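You operate a simulated robot arm through the tools that you are given. There is no shell and no other tool. Be economical: measure what you need, move in short steps, check, and stop when the job is done.

Carry out the task below with a simulated robot arm. There is one attempt and no reset: what you move stays moved.

TASK
Take the 50 mm bundle from the top of the end table and leave it on the green tabbed card there.
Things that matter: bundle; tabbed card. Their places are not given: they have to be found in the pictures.

It is judged by the outcome, as a careful person would: the job done as asked, and still so three seconds after it is handed in. It fails if anything else is knocked over, pushed out of place, dropped, spilled or broken.

THE ROBOT
A 6-joint arm with a two-finger parallel gripper, fixed in place. Base frame: the origin is at the foot of the arm, x ahead of it, y to its left, z up; the work surface is at about z = 0. Lengths are in mm, angles in degrees, forces in N, time in s.
With the tool pointing down near the work surface it reaches from about 160 to 420 mm from the base axis. Its first joint turns from -66.0 to 66.0 degrees. Payload 1.57 kg.
Tool frame: the origin (TCP) lies between the finger pads and is the grasp point; the fingertips stand 30 mm ahead of it; z points along the fingers, y is the line along which they close. The gripper opens to 80 mm. The fingers are 17 mm wide and 12 mm thick; the gripper's body (40 by 82 mm) begins 80 mm behind the TCP.
Orientation is told as [roll, pitch, yaw] about the base's x, y, z axes, in that order, counted from this pose: with the fingers straight down and closing along the base's y, the tool's x points along the base's -x, its y along +y and its z along -z.

THE INTERFACE
- The arm moves only by the tool arm_command. Its argument "moves" is a list of rows, each a list of 7 numbers: the turn, a rotation vector about the base's x, y, z in rad, then the shift along the base's x, y, z in m, then the finger opening in m, from 0 to 0.08. In form: [[wx, wy, wz, dx, dy, dz, fingers], ...]. A call has 1 to 12 rows; each row is the pose to reach, as a shift and turn from the pose commanded when the call began. A row lasts 0.2 s, in which the tool goes at most 50 mm and 8.6 degrees; a call with a longer step from one row to the next is refused whole, and so is a gripper value outside its range. A pose out of reach is approached as far as the arm can. The call stops where the force on the tool passes 40 N (or 10 N more than at its start, if that is more) or the arm is blocked; 0.2 s more then pass. The fingers move at their own pace (about 153 mm/s each) and stop on an object; they squeeze with about 35 N. The grip force told is the motor's: it shows also when the fingers shut on nothing. Time passes only in rows, and 0.2 s behind the last, so rows that repeat a pose let the fingers close. It gives the time, the measured TCP pose, the force on the tool (base axes), the opening and the grip force at its end, in the units of the frame above (readings bear some noise), and new pictures: "views" is both (left out), scene, wrist or none.
- Cameras (640 x 400 px; columns grow to the right, rows downward): "scene" is fixed at [52.5, -318.6, 422.3]; the picture's right is [0.77, -0.64, 0.00], its down [-0.40, -0.47, -0.79] and it looks along [0.51, 0.60, -0.62] (base axes); focal length 331 px, centre (320, 200). "wrist" rides on the gripper at [-32, 0, -78] in the tool frame; the picture's right is [0.00, -1.00, 0.00], its down [0.97, 0.00, -0.24] and it looks along [0.24, 0.00, 0.97] (tool axes); focal length 218 px, centre (320, 200).
- pixel_to_xyz(camera, pixels): for up to 12 pixels [column, row] of the newest picture of that camera ("zoom" is the newest enlarged one), the place [x, y, z] in the base frame of the surface seen there, good to about 2 mm, but the place of the scene camera against the robot may be out by one fixed shift of up to 18 mm in any direction. No time passes.
- close_up(camera, box): a new picture of the part [left, top, right, bottom] of that camera's present view, enlarged. No time passes.
- finish_job(): hands the job in; it is judged then, once.

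Work in short steps. Measure before you move; look again where a grasp or a placing could have gone wrong, and mend it. You have 60 turns and 120 pictures in all, the two below and enlarged ones among them. Open the gripper and draw the arm clear of the work before you hand the job in, unless the task says otherwise; then end with one line.

The tools are called by a JSON object that holds its "api" and its "payload". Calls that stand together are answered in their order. arm_command: Moves the arm, as the interface text tells. Its arguments: {"type":"object","properties":{"moves":{"type":"array"},"views":{"type":"string","enum":["both","scene","wrist","none"]}},"required":["moves"]} The other tools are called the same way: pixel_to_xyz (camera, pixels) gives the place of the surface under pixels of a picture; close_up (camera, box) takes an enlarged picture of a part of a camera's view; finish_job () hands the job in.

At the start:

```text
time: 0.0
ee_pos: [280.3, 4.9, 196.1]
orientation: [0.0, -0.1, 0.2]
contact_force: [0.0, -0.1, 0.1]
gripper_width: 79.9
finger_force: 0.1
```

scene: 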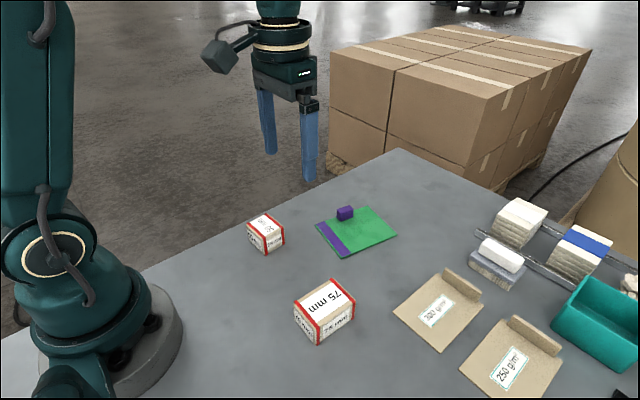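
wrist: 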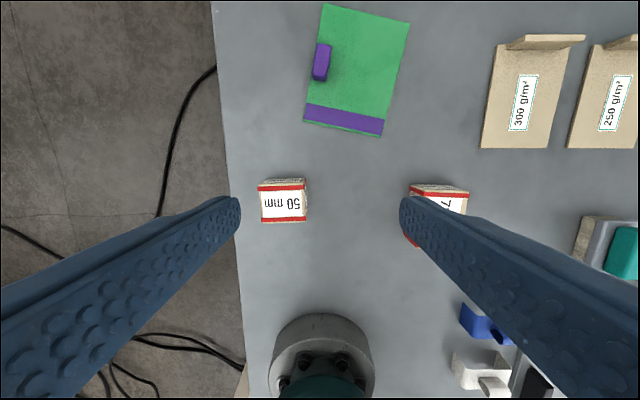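

The 50 mm bundle is at scene (266,233), wrist (283,203); the green card is around scene (357,231). I'll zoom in and measure both.

{"api": "close_up", "payload": {"camera": "scene", "box": [230, 190, 410, 300]}}

{"api": "close_up", "payload": {"camera": "wrist", "box": [220, 0, 480, 240]}}

{"api": "pixel_to_xyz", "payload": {"camera": "wrist", "pixels": [[261, 192], [305, 189], [262, 220], [306, 219], [283, 205], [325, 5], [408, 22], [381, 135], [304, 122], [320, 60], [350, 90], [240, 150]]}}

{"api": "pixel_to_xyz", "payload": {"camera": "scene", "pixels": [[264, 213], [284, 228], [267, 238], [248, 222], [267, 255], [285, 244], [316, 224], [367, 207], [397, 237], [346, 257], [345, 208], [360, 235]]}}

```text
3.56 times, centred on (320, 245) of scene
```

zoom: 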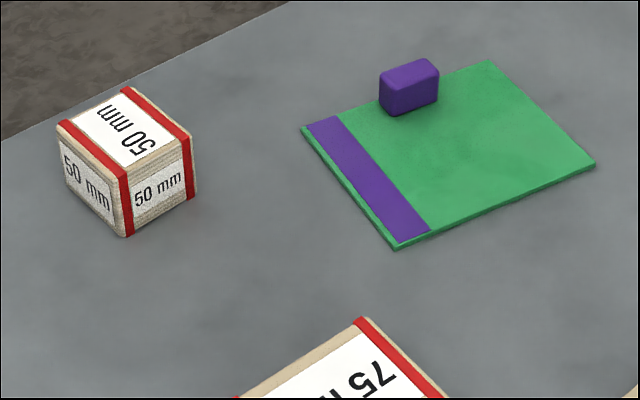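

```text
1.67 times, centred on (350, 120) of wrist
```

zoom: 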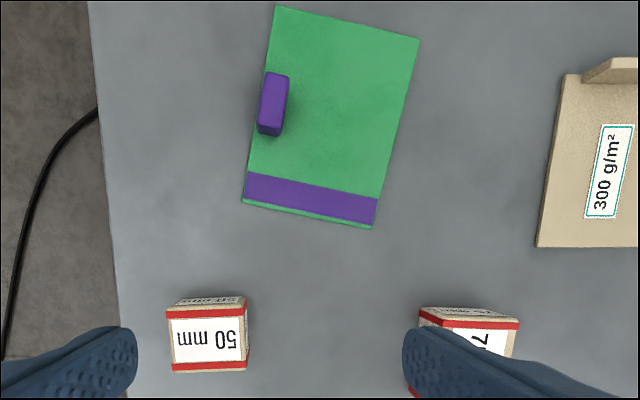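

```text
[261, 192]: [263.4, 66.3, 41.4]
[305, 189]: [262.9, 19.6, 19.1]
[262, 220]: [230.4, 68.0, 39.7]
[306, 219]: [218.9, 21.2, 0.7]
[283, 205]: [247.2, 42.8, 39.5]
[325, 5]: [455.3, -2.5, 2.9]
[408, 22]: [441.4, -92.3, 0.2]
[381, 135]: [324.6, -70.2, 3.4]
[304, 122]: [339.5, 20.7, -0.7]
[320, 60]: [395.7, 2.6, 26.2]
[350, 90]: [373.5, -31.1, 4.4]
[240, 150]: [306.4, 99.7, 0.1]
```

```text
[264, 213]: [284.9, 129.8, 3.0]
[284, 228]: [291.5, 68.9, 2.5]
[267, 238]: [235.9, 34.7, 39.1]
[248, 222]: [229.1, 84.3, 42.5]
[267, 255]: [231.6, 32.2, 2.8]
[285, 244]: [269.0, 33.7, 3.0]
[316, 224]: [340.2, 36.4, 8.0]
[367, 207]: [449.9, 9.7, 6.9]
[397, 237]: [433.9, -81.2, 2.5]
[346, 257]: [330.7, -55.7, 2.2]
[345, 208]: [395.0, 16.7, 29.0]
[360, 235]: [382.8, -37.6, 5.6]
```

The bundle is about 36 (x) × 48 (y) × 40 mm, centred near (247, 43). A purple block about 26 mm high stands on the card's left edge, so I'll grip along x to keep the fingers away from it when placing. I'll turn 90° while moving above the bundle.

{"api": "arm_command", "payload": {"moves": [[0, 0, 0.143, -0.003, 0.004, 0, 0.08], [0, 0, 0.286, -0.006, 0.008, 0, 0.08], [0, 0, 0.429, -0.009, 0.011, 0, 0.08], [0, 0, 0.571, -0.012, 0.014, 0, 0.08], [0, 0, 0.714, -0.015, 0.018, 0, 0.08], [0, 0, 0.857, -0.018, 0.022, 0, 0.08], [0, 0, 1.0, -0.021, 0.026, 0, 0.08], [0, 0, 1.143, -0.025, 0.03, 0, 0.08], [0, 0, 1.286, -0.029, 0.034, 0, 0.08], [0, 0, 1.429, -0.033, 0.038, 0, 0.08], [0, 0, 1.5673, -0.033, 0.038, 0, 0.08], [0, 0, 1.5673, -0.033, 0.038, 0, 0.08]]}}

```text
time: 2.6
ee_pos: [246.6, 40.4, 195.1]
orientation: [0.0, 0.0, 90.0]
contact_force: [-0.9, -0.6, -0.3]
gripper_width: 80.1
finger_force: 0.1
```

scene: 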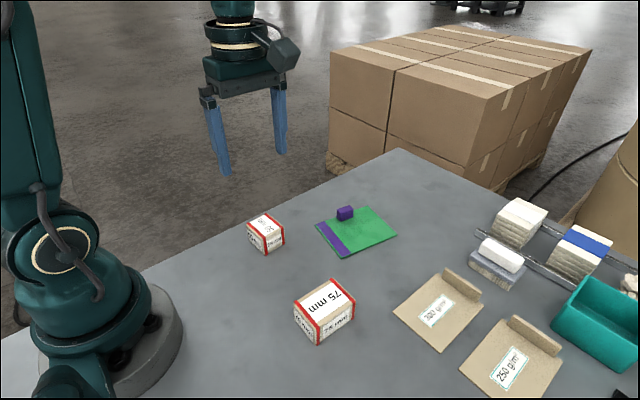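
wrist: 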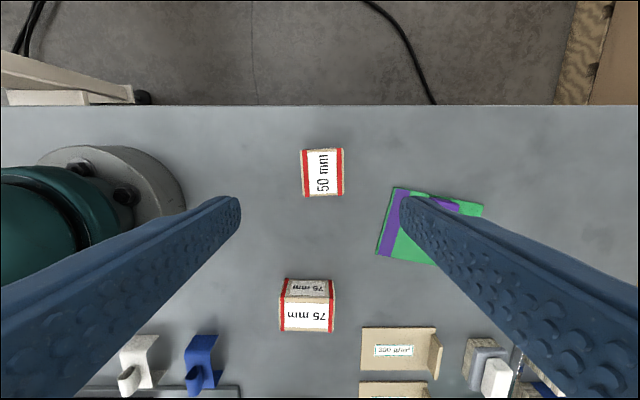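

The arm is above the bundle, which shows at wrist (322,172). I'll measure its edges.

{"api": "pixel_to_xyz", "payload": {"camera": "wrist", "pixels": [[303, 172], [341, 172], [322, 152], [322, 192], [304, 152], [342, 151], [305, 193], [342, 192], [322, 172]]}}

{"api": "close_up", "payload": {"camera": "wrist", "box": [280, 132, 364, 212]}}

```text
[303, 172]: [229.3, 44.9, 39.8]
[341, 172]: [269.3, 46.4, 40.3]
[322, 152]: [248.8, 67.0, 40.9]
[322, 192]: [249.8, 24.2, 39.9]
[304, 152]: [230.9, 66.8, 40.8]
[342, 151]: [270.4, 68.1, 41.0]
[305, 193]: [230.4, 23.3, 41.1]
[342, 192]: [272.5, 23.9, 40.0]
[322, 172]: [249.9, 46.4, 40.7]
```

```text
5.00 times, centred on (322, 172) of wrist
```

zoom: 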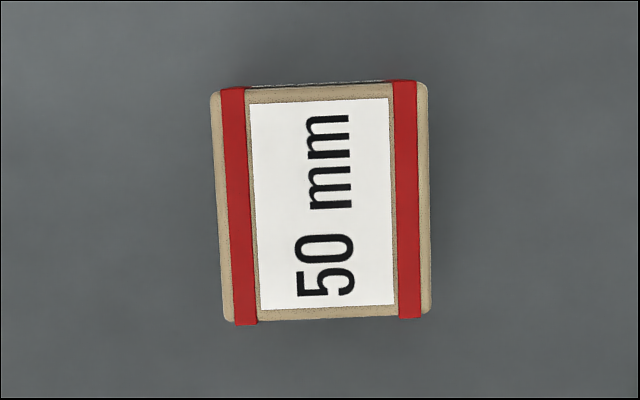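

The bundle is centred at about (250, 45.5) with its top at 40. I'll descend part way and check.

{"api": "arm_command", "payload": {"moves": [[0, 0, 0, 0.003, 0.004, -0.03, 0.08], [0, 0, 0, 0.003, 0.004, -0.07, 0.08], [0, 0, 0, 0.003, 0.004, -0.1, 0.08], [0, 0, 0, 0.003, 0.004, -0.11, 0.08], [0, 0, 0, 0.003, 0.004, -0.11, 0.08]]}}

```text
time: 3.8
ee_pos: [250.8, 45.6, 85.2]
orientation: [0.0, 0.0, 89.9]
contact_force: [1.0, 0.5, 0.5]
gripper_width: 80.1
finger_force: 0.0
```

scene: 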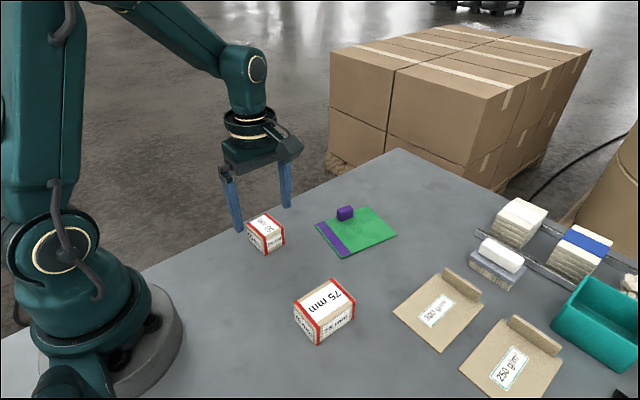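
wrist: 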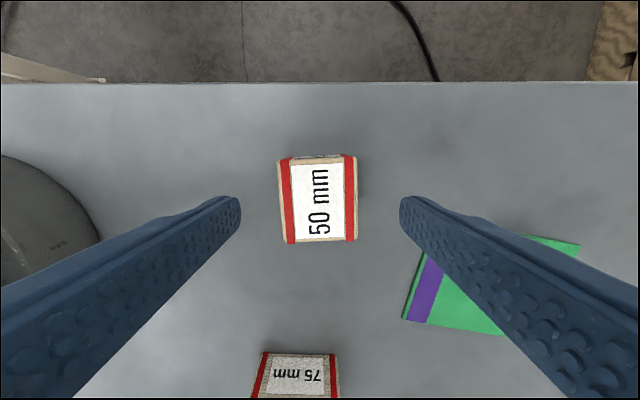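

The bundle at (318,200) sits centred between the fingers. I'll descend to TCP z ≈ 32, then close.

{"api": "arm_command", "payload": {"moves": [[0, 0, 0, 0, 0, -0.02, 0.08], [0, 0, 0, 0, 0, -0.04, 0.08], [0, 0, 0, 0, 0, -0.052, 0.08], [0, 0, 0, 0, 0, -0.052, 0.08], [0, 0, 0, 0, 0, -0.052, 0.06], [0, 0, 0, 0, 0, -0.052, 0.03], [0, 0, 0, 0, 0, -0.052, 0.03], [0, 0, 0, 0, 0, -0.052, 0.03]]}}

```text
time: 5.6
ee_pos: [250.5, 46.3, 34.1]
orientation: [-0.1, -0.1, 89.9]
contact_force: [0.5, -0.6, 0.6]
gripper_width: 45.5
finger_force: 34.8
```

scene: 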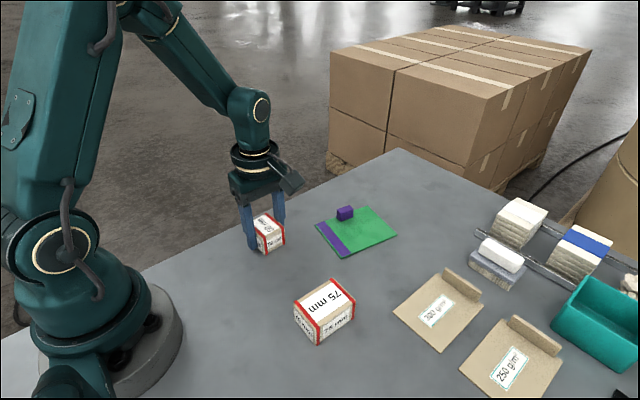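
wrist: 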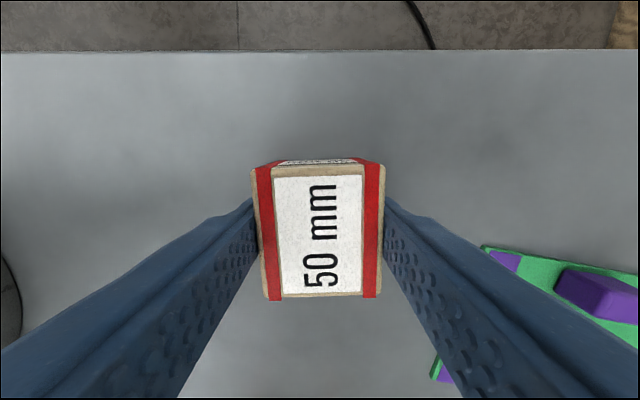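

Gripped at 45.5 mm. I'll lift 80 mm and look again.

{"api": "arm_command", "payload": {"moves": [[0, 0, 0, 0, 0, 0.015, 0.03], [0, 0, 0, 0, 0, 0.04, 0.03], [0, 0, 0, 0, 0, 0.07, 0.03], [0, 0, 0, 0, 0, 0.09, 0.03], [0, 0, 0, 0.03, -0.02, 0.1, 0.03], [0, 0, 0, 0.06, -0.035, 0.1, 0.03], [0, 0, 0, 0.06, -0.035, 0.1, 0.03]]}}

```text
time: 7.2
ee_pos: [311.2, 7.6, 134.7]
orientation: [0.1, 0.0, 89.9]
contact_force: [0.2, -0.2, -0.9]
gripper_width: 45.6
finger_force: 35.4
```

scene: 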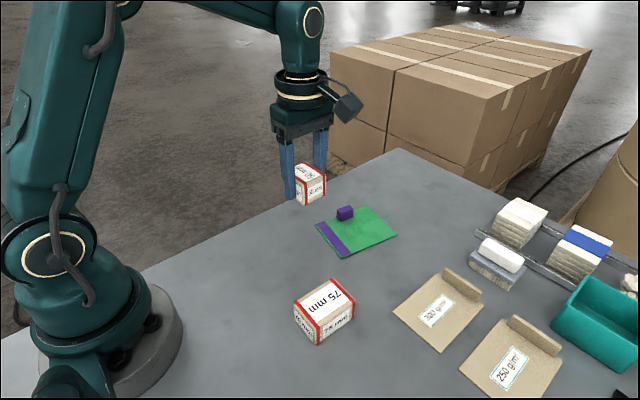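
wrist: 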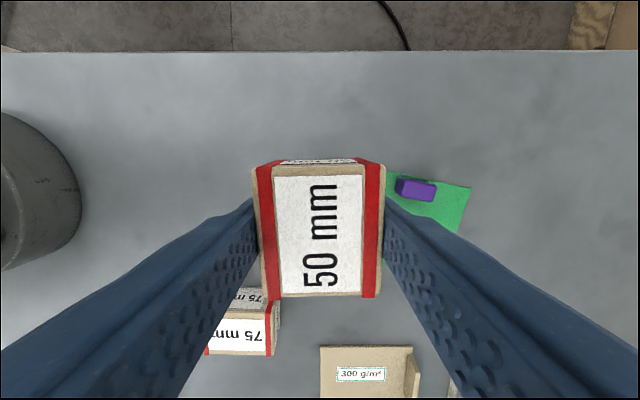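

It is held firmly. I'll measure the purple block and the card's corners from this view and from the scene.

{"api": "pixel_to_xyz", "payload": {"camera": "wrist", "pixels": [[401, 179], [435, 184], [397, 193], [430, 200], [472, 187], [460, 232], [415, 188]]}}

{"api": "close_up", "payload": {"camera": "wrist", "box": [370, 160, 490, 250]}}

{"api": "pixel_to_xyz", "payload": {"camera": "scene", "pixels": [[338, 209], [349, 206], [352, 210], [342, 214], [341, 220], [352, 217], [366, 209], [394, 236], [348, 256], [318, 225]]}}

```text
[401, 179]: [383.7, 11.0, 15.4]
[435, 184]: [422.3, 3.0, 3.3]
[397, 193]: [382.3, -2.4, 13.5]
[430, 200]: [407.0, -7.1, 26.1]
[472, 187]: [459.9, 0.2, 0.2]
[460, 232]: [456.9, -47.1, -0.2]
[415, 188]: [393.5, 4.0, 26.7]
```

```text
4.44 times, centred on (430, 205) of wrist
```

zoom: 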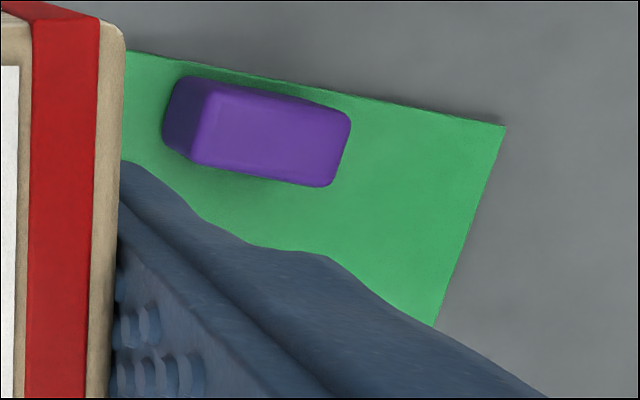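

```text
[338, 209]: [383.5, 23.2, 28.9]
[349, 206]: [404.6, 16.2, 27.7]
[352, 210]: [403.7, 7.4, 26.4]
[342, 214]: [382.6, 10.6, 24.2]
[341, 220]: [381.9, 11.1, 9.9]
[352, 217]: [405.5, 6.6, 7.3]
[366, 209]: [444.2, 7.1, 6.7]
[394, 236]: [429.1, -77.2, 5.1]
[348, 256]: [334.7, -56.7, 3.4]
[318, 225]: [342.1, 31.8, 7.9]
```

The block spans x 380–410, y −7 to 10, and the card is turned about −10°. I'll place at (387, −43) with the bundle turned −10° to match, first moving there at height.

{"api": "arm_command", "payload": {"moves": [[0, 0, -0.06, 0.02, -0.015, 0, 0.03], [0, 0, -0.12, 0.045, -0.033, 0, 0.03], [0, 0, -0.18, 0.066, -0.047, 0, 0.03], [0, 0, -0.18, 0.076, -0.053, 0, 0.03], [0, 0, -0.18, 0.076, -0.053, 0, 0.03], [0, 0, -0.18, 0.076, -0.053, 0, 0.03]]}}

```text
time: 8.6
ee_pos: [386.3, -41.3, 132.8]
orientation: [-0.1, -0.1, 79.5]
contact_force: [0.0, -0.8, -0.7]
gripper_width: 45.3
finger_force: 35.1
```

scene: 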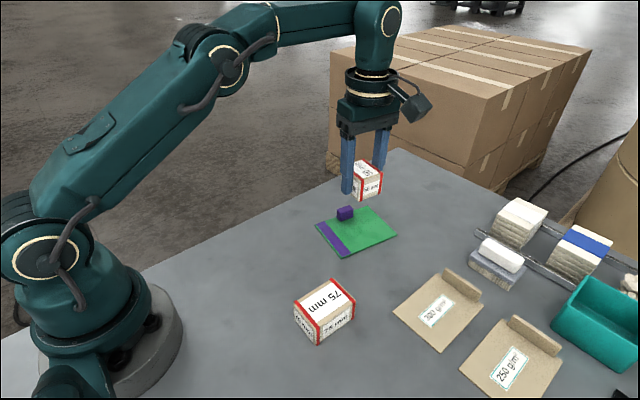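
wrist: 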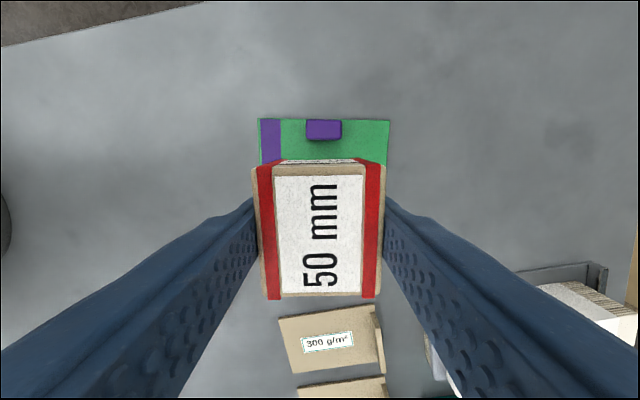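

Aligned with the card, and the block is clear. I'll shift y by −2 mm and descend to about z = 52 to check clearance.

{"api": "arm_command", "payload": {"moves": [[0, 0, 0, 0, -0.002, -0.02, 0.03], [0, 0, 0, 0, -0.002, -0.045, 0.03], [0, 0, 0, 0, -0.002, -0.07, 0.03], [0, 0, 0, 0, -0.002, -0.08, 0.03], [0, 0, 0, 0, -0.002, -0.08, 0.03]]}}

{"api": "close_up", "payload": {"camera": "scene", "box": [290, 160, 430, 270]}}

```text
time: 9.8
ee_pos: [388.3, -44.9, 53.4]
orientation: [0.1, 0.0, 79.5]
contact_force: [0.3, 0.0, -0.6]
gripper_width: 45.2
finger_force: 35.0
```

scene: 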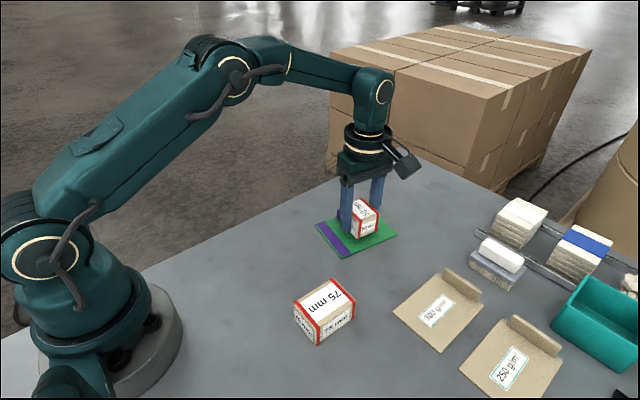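
wrist: 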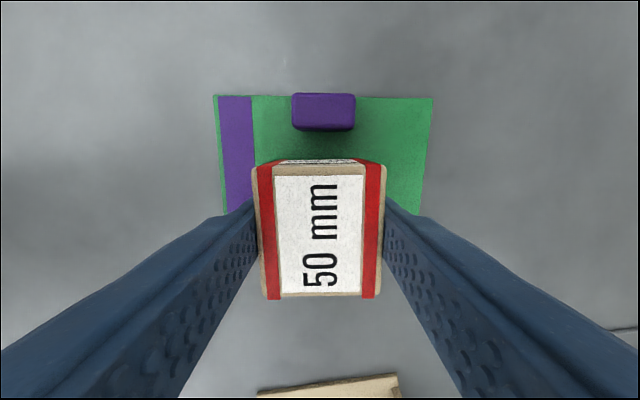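

```text
3.64 times, centred on (360, 215) of scene
```

zoom: 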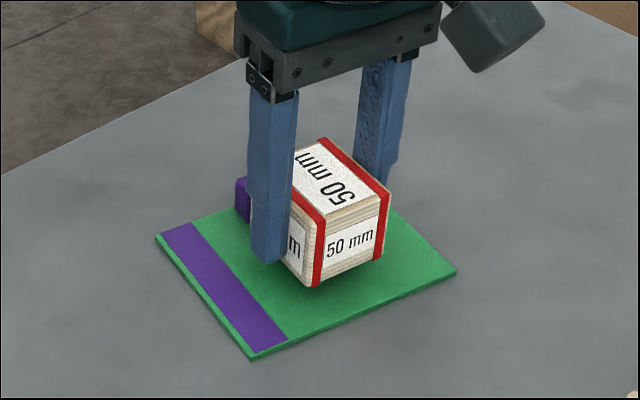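

Clearance is good. I'll lower slowly and watch the force for contact, expected around z ≈ 37.

{"api": "arm_command", "payload": {"moves": [[0, 0, 0, 0, 0, -0.006, 0.03], [0, 0, 0, 0, 0, -0.011, 0.03], [0, 0, 0, 0, 0, -0.014, 0.03], [0, 0, 0, 0, 0, -0.015, 0.03], [0, 0, 0, 0, 0, -0.015, 0.03]], "views": "none"}}

{"api": "close_up", "payload": {"camera": "scene", "box": [310, 180, 410, 265]}}

```text
time: 11.0
ee_pos: [385.7, -45.7, 39.7]
orientation: [0.0, -0.1, 79.5]
contact_force: [0.3, 0.4, 0.1]
gripper_width: 45.1
finger_force: 35.1
```

```text
4.71 times, centred on (360, 222) of scene
```

zoom: 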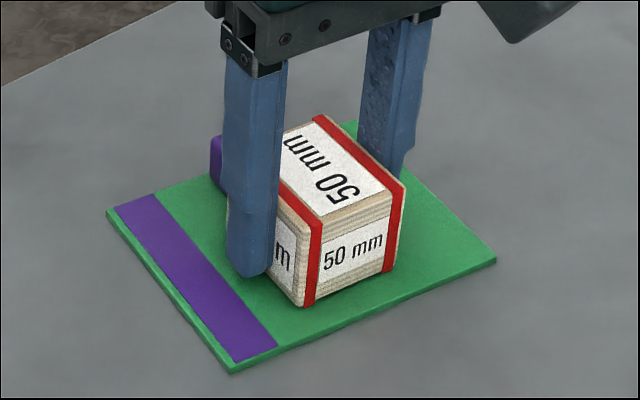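

No contact yet, so I'll lower 1 mm per row.

{"api": "arm_command", "payload": {"moves": [[0, 0, 0, 0, 0, -0.001, 0.03], [0, 0, 0, 0, 0, -0.002, 0.03], [0, 0, 0, 0, 0, -0.002, 0.03]], "views": "none"}}

```text
time: 11.8
ee_pos: [385.6, -44.2, 37.3]
orientation: [-0.1, -0.2, 79.5]
contact_force: [-1.0, 0.9, 7.3]
gripper_width: 44.9
finger_force: 35.0
```

The force rose to 7 N, so the bundle is touching the card. I'll open gently to 66 mm, then rise straight up.

{"api": "arm_command", "payload": {"moves": [[0, 0, 0, 0, 0, 0.0005, 0.05], [0, 0, 0, 0, 0, 0.0005, 0.07], [0, 0, 0, 0, 0, 0.0005, 0.07], [0, 0, 0, 0, 0, 0.015, 0.07], [0, 0, 0, 0, 0, 0.045, 0.07], [0, 0, 0, 0, 0, 0.08, 0.07], [0, 0, 0, 0, 0, 0.11, 0.07], [0, 0, 0, 0, 0, 0.11, 0.07]]}}

{"api": "close_up", "payload": {"camera": "scene", "box": [310, 180, 410, 265]}}

```text
time: 13.6
ee_pos: [385.7, -45.2, 147.4]
orientation: [0.1, -0.2, 79.5]
contact_force: [0.7, 0.7, -0.7]
gripper_width: 69.9
finger_force: 0.0
```

scene: 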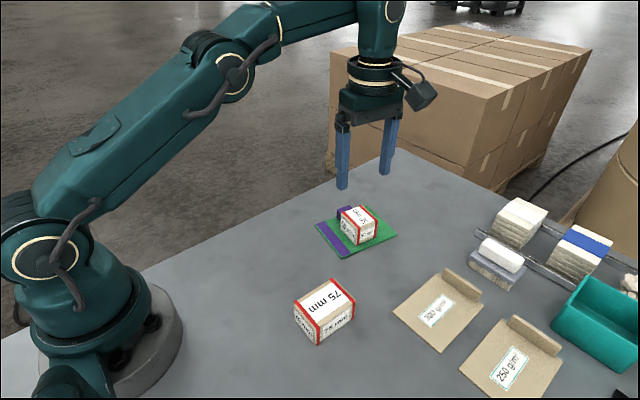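
wrist: 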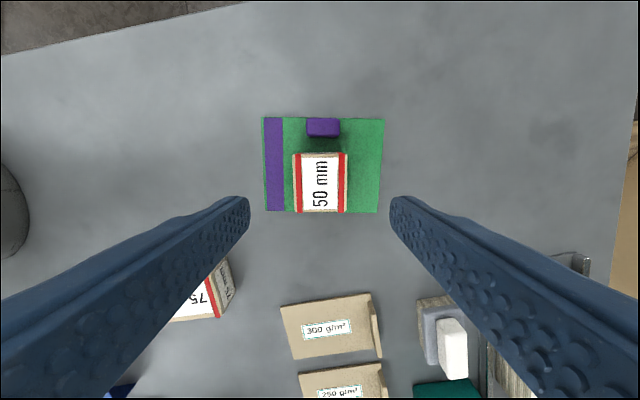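

```text
4.71 times, centred on (360, 222) of scene
```

zoom: 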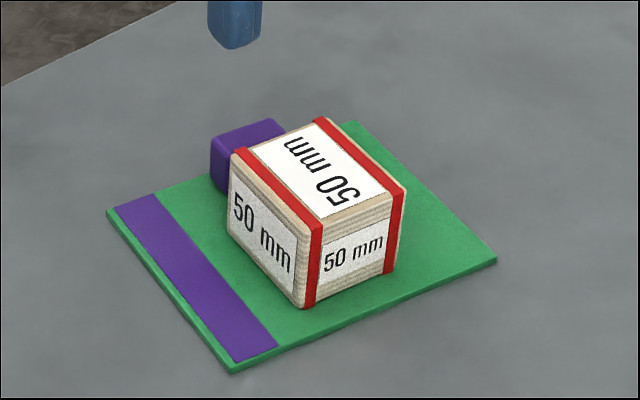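

The bundle rests fully on the card, and the block and card haven't moved. I'll draw the arm back a little further.

{"api": "arm_command", "payload": {"moves": [[0, 0, 0, -0.03, 0, 0.02, 0.07], [0, 0, 0, -0.07, 0.01, 0.04, 0.07], [0, 0, 0, -0.1, 0.02, 0.05, 0.07], [0, 0, 0, -0.1, 0.02, 0.05, 0.07]], "views": "scene"}}

```text
time: 14.6
ee_pos: [287.4, -26.0, 198.4]
orientation: [0.0, -0.2, 79.5]
contact_force: [-0.6, 0.3, 0.2]
gripper_width: 70.2
finger_force: 0.0
```

scene: 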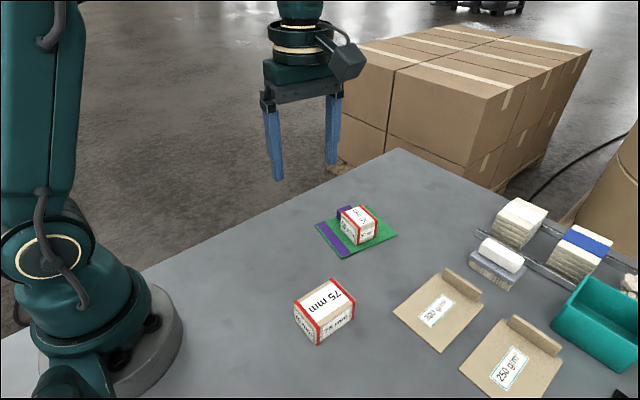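

The arm is clear and everything else is in place, so I'm handing the job in.

{"api": "finish_job", "payload": {}}

```text
The job is handed in.
```

The 50 mm bundle is resting fully on the green tabbed card; the gripper is open, the arm is clear, and nothing else in the last pictures has moved.
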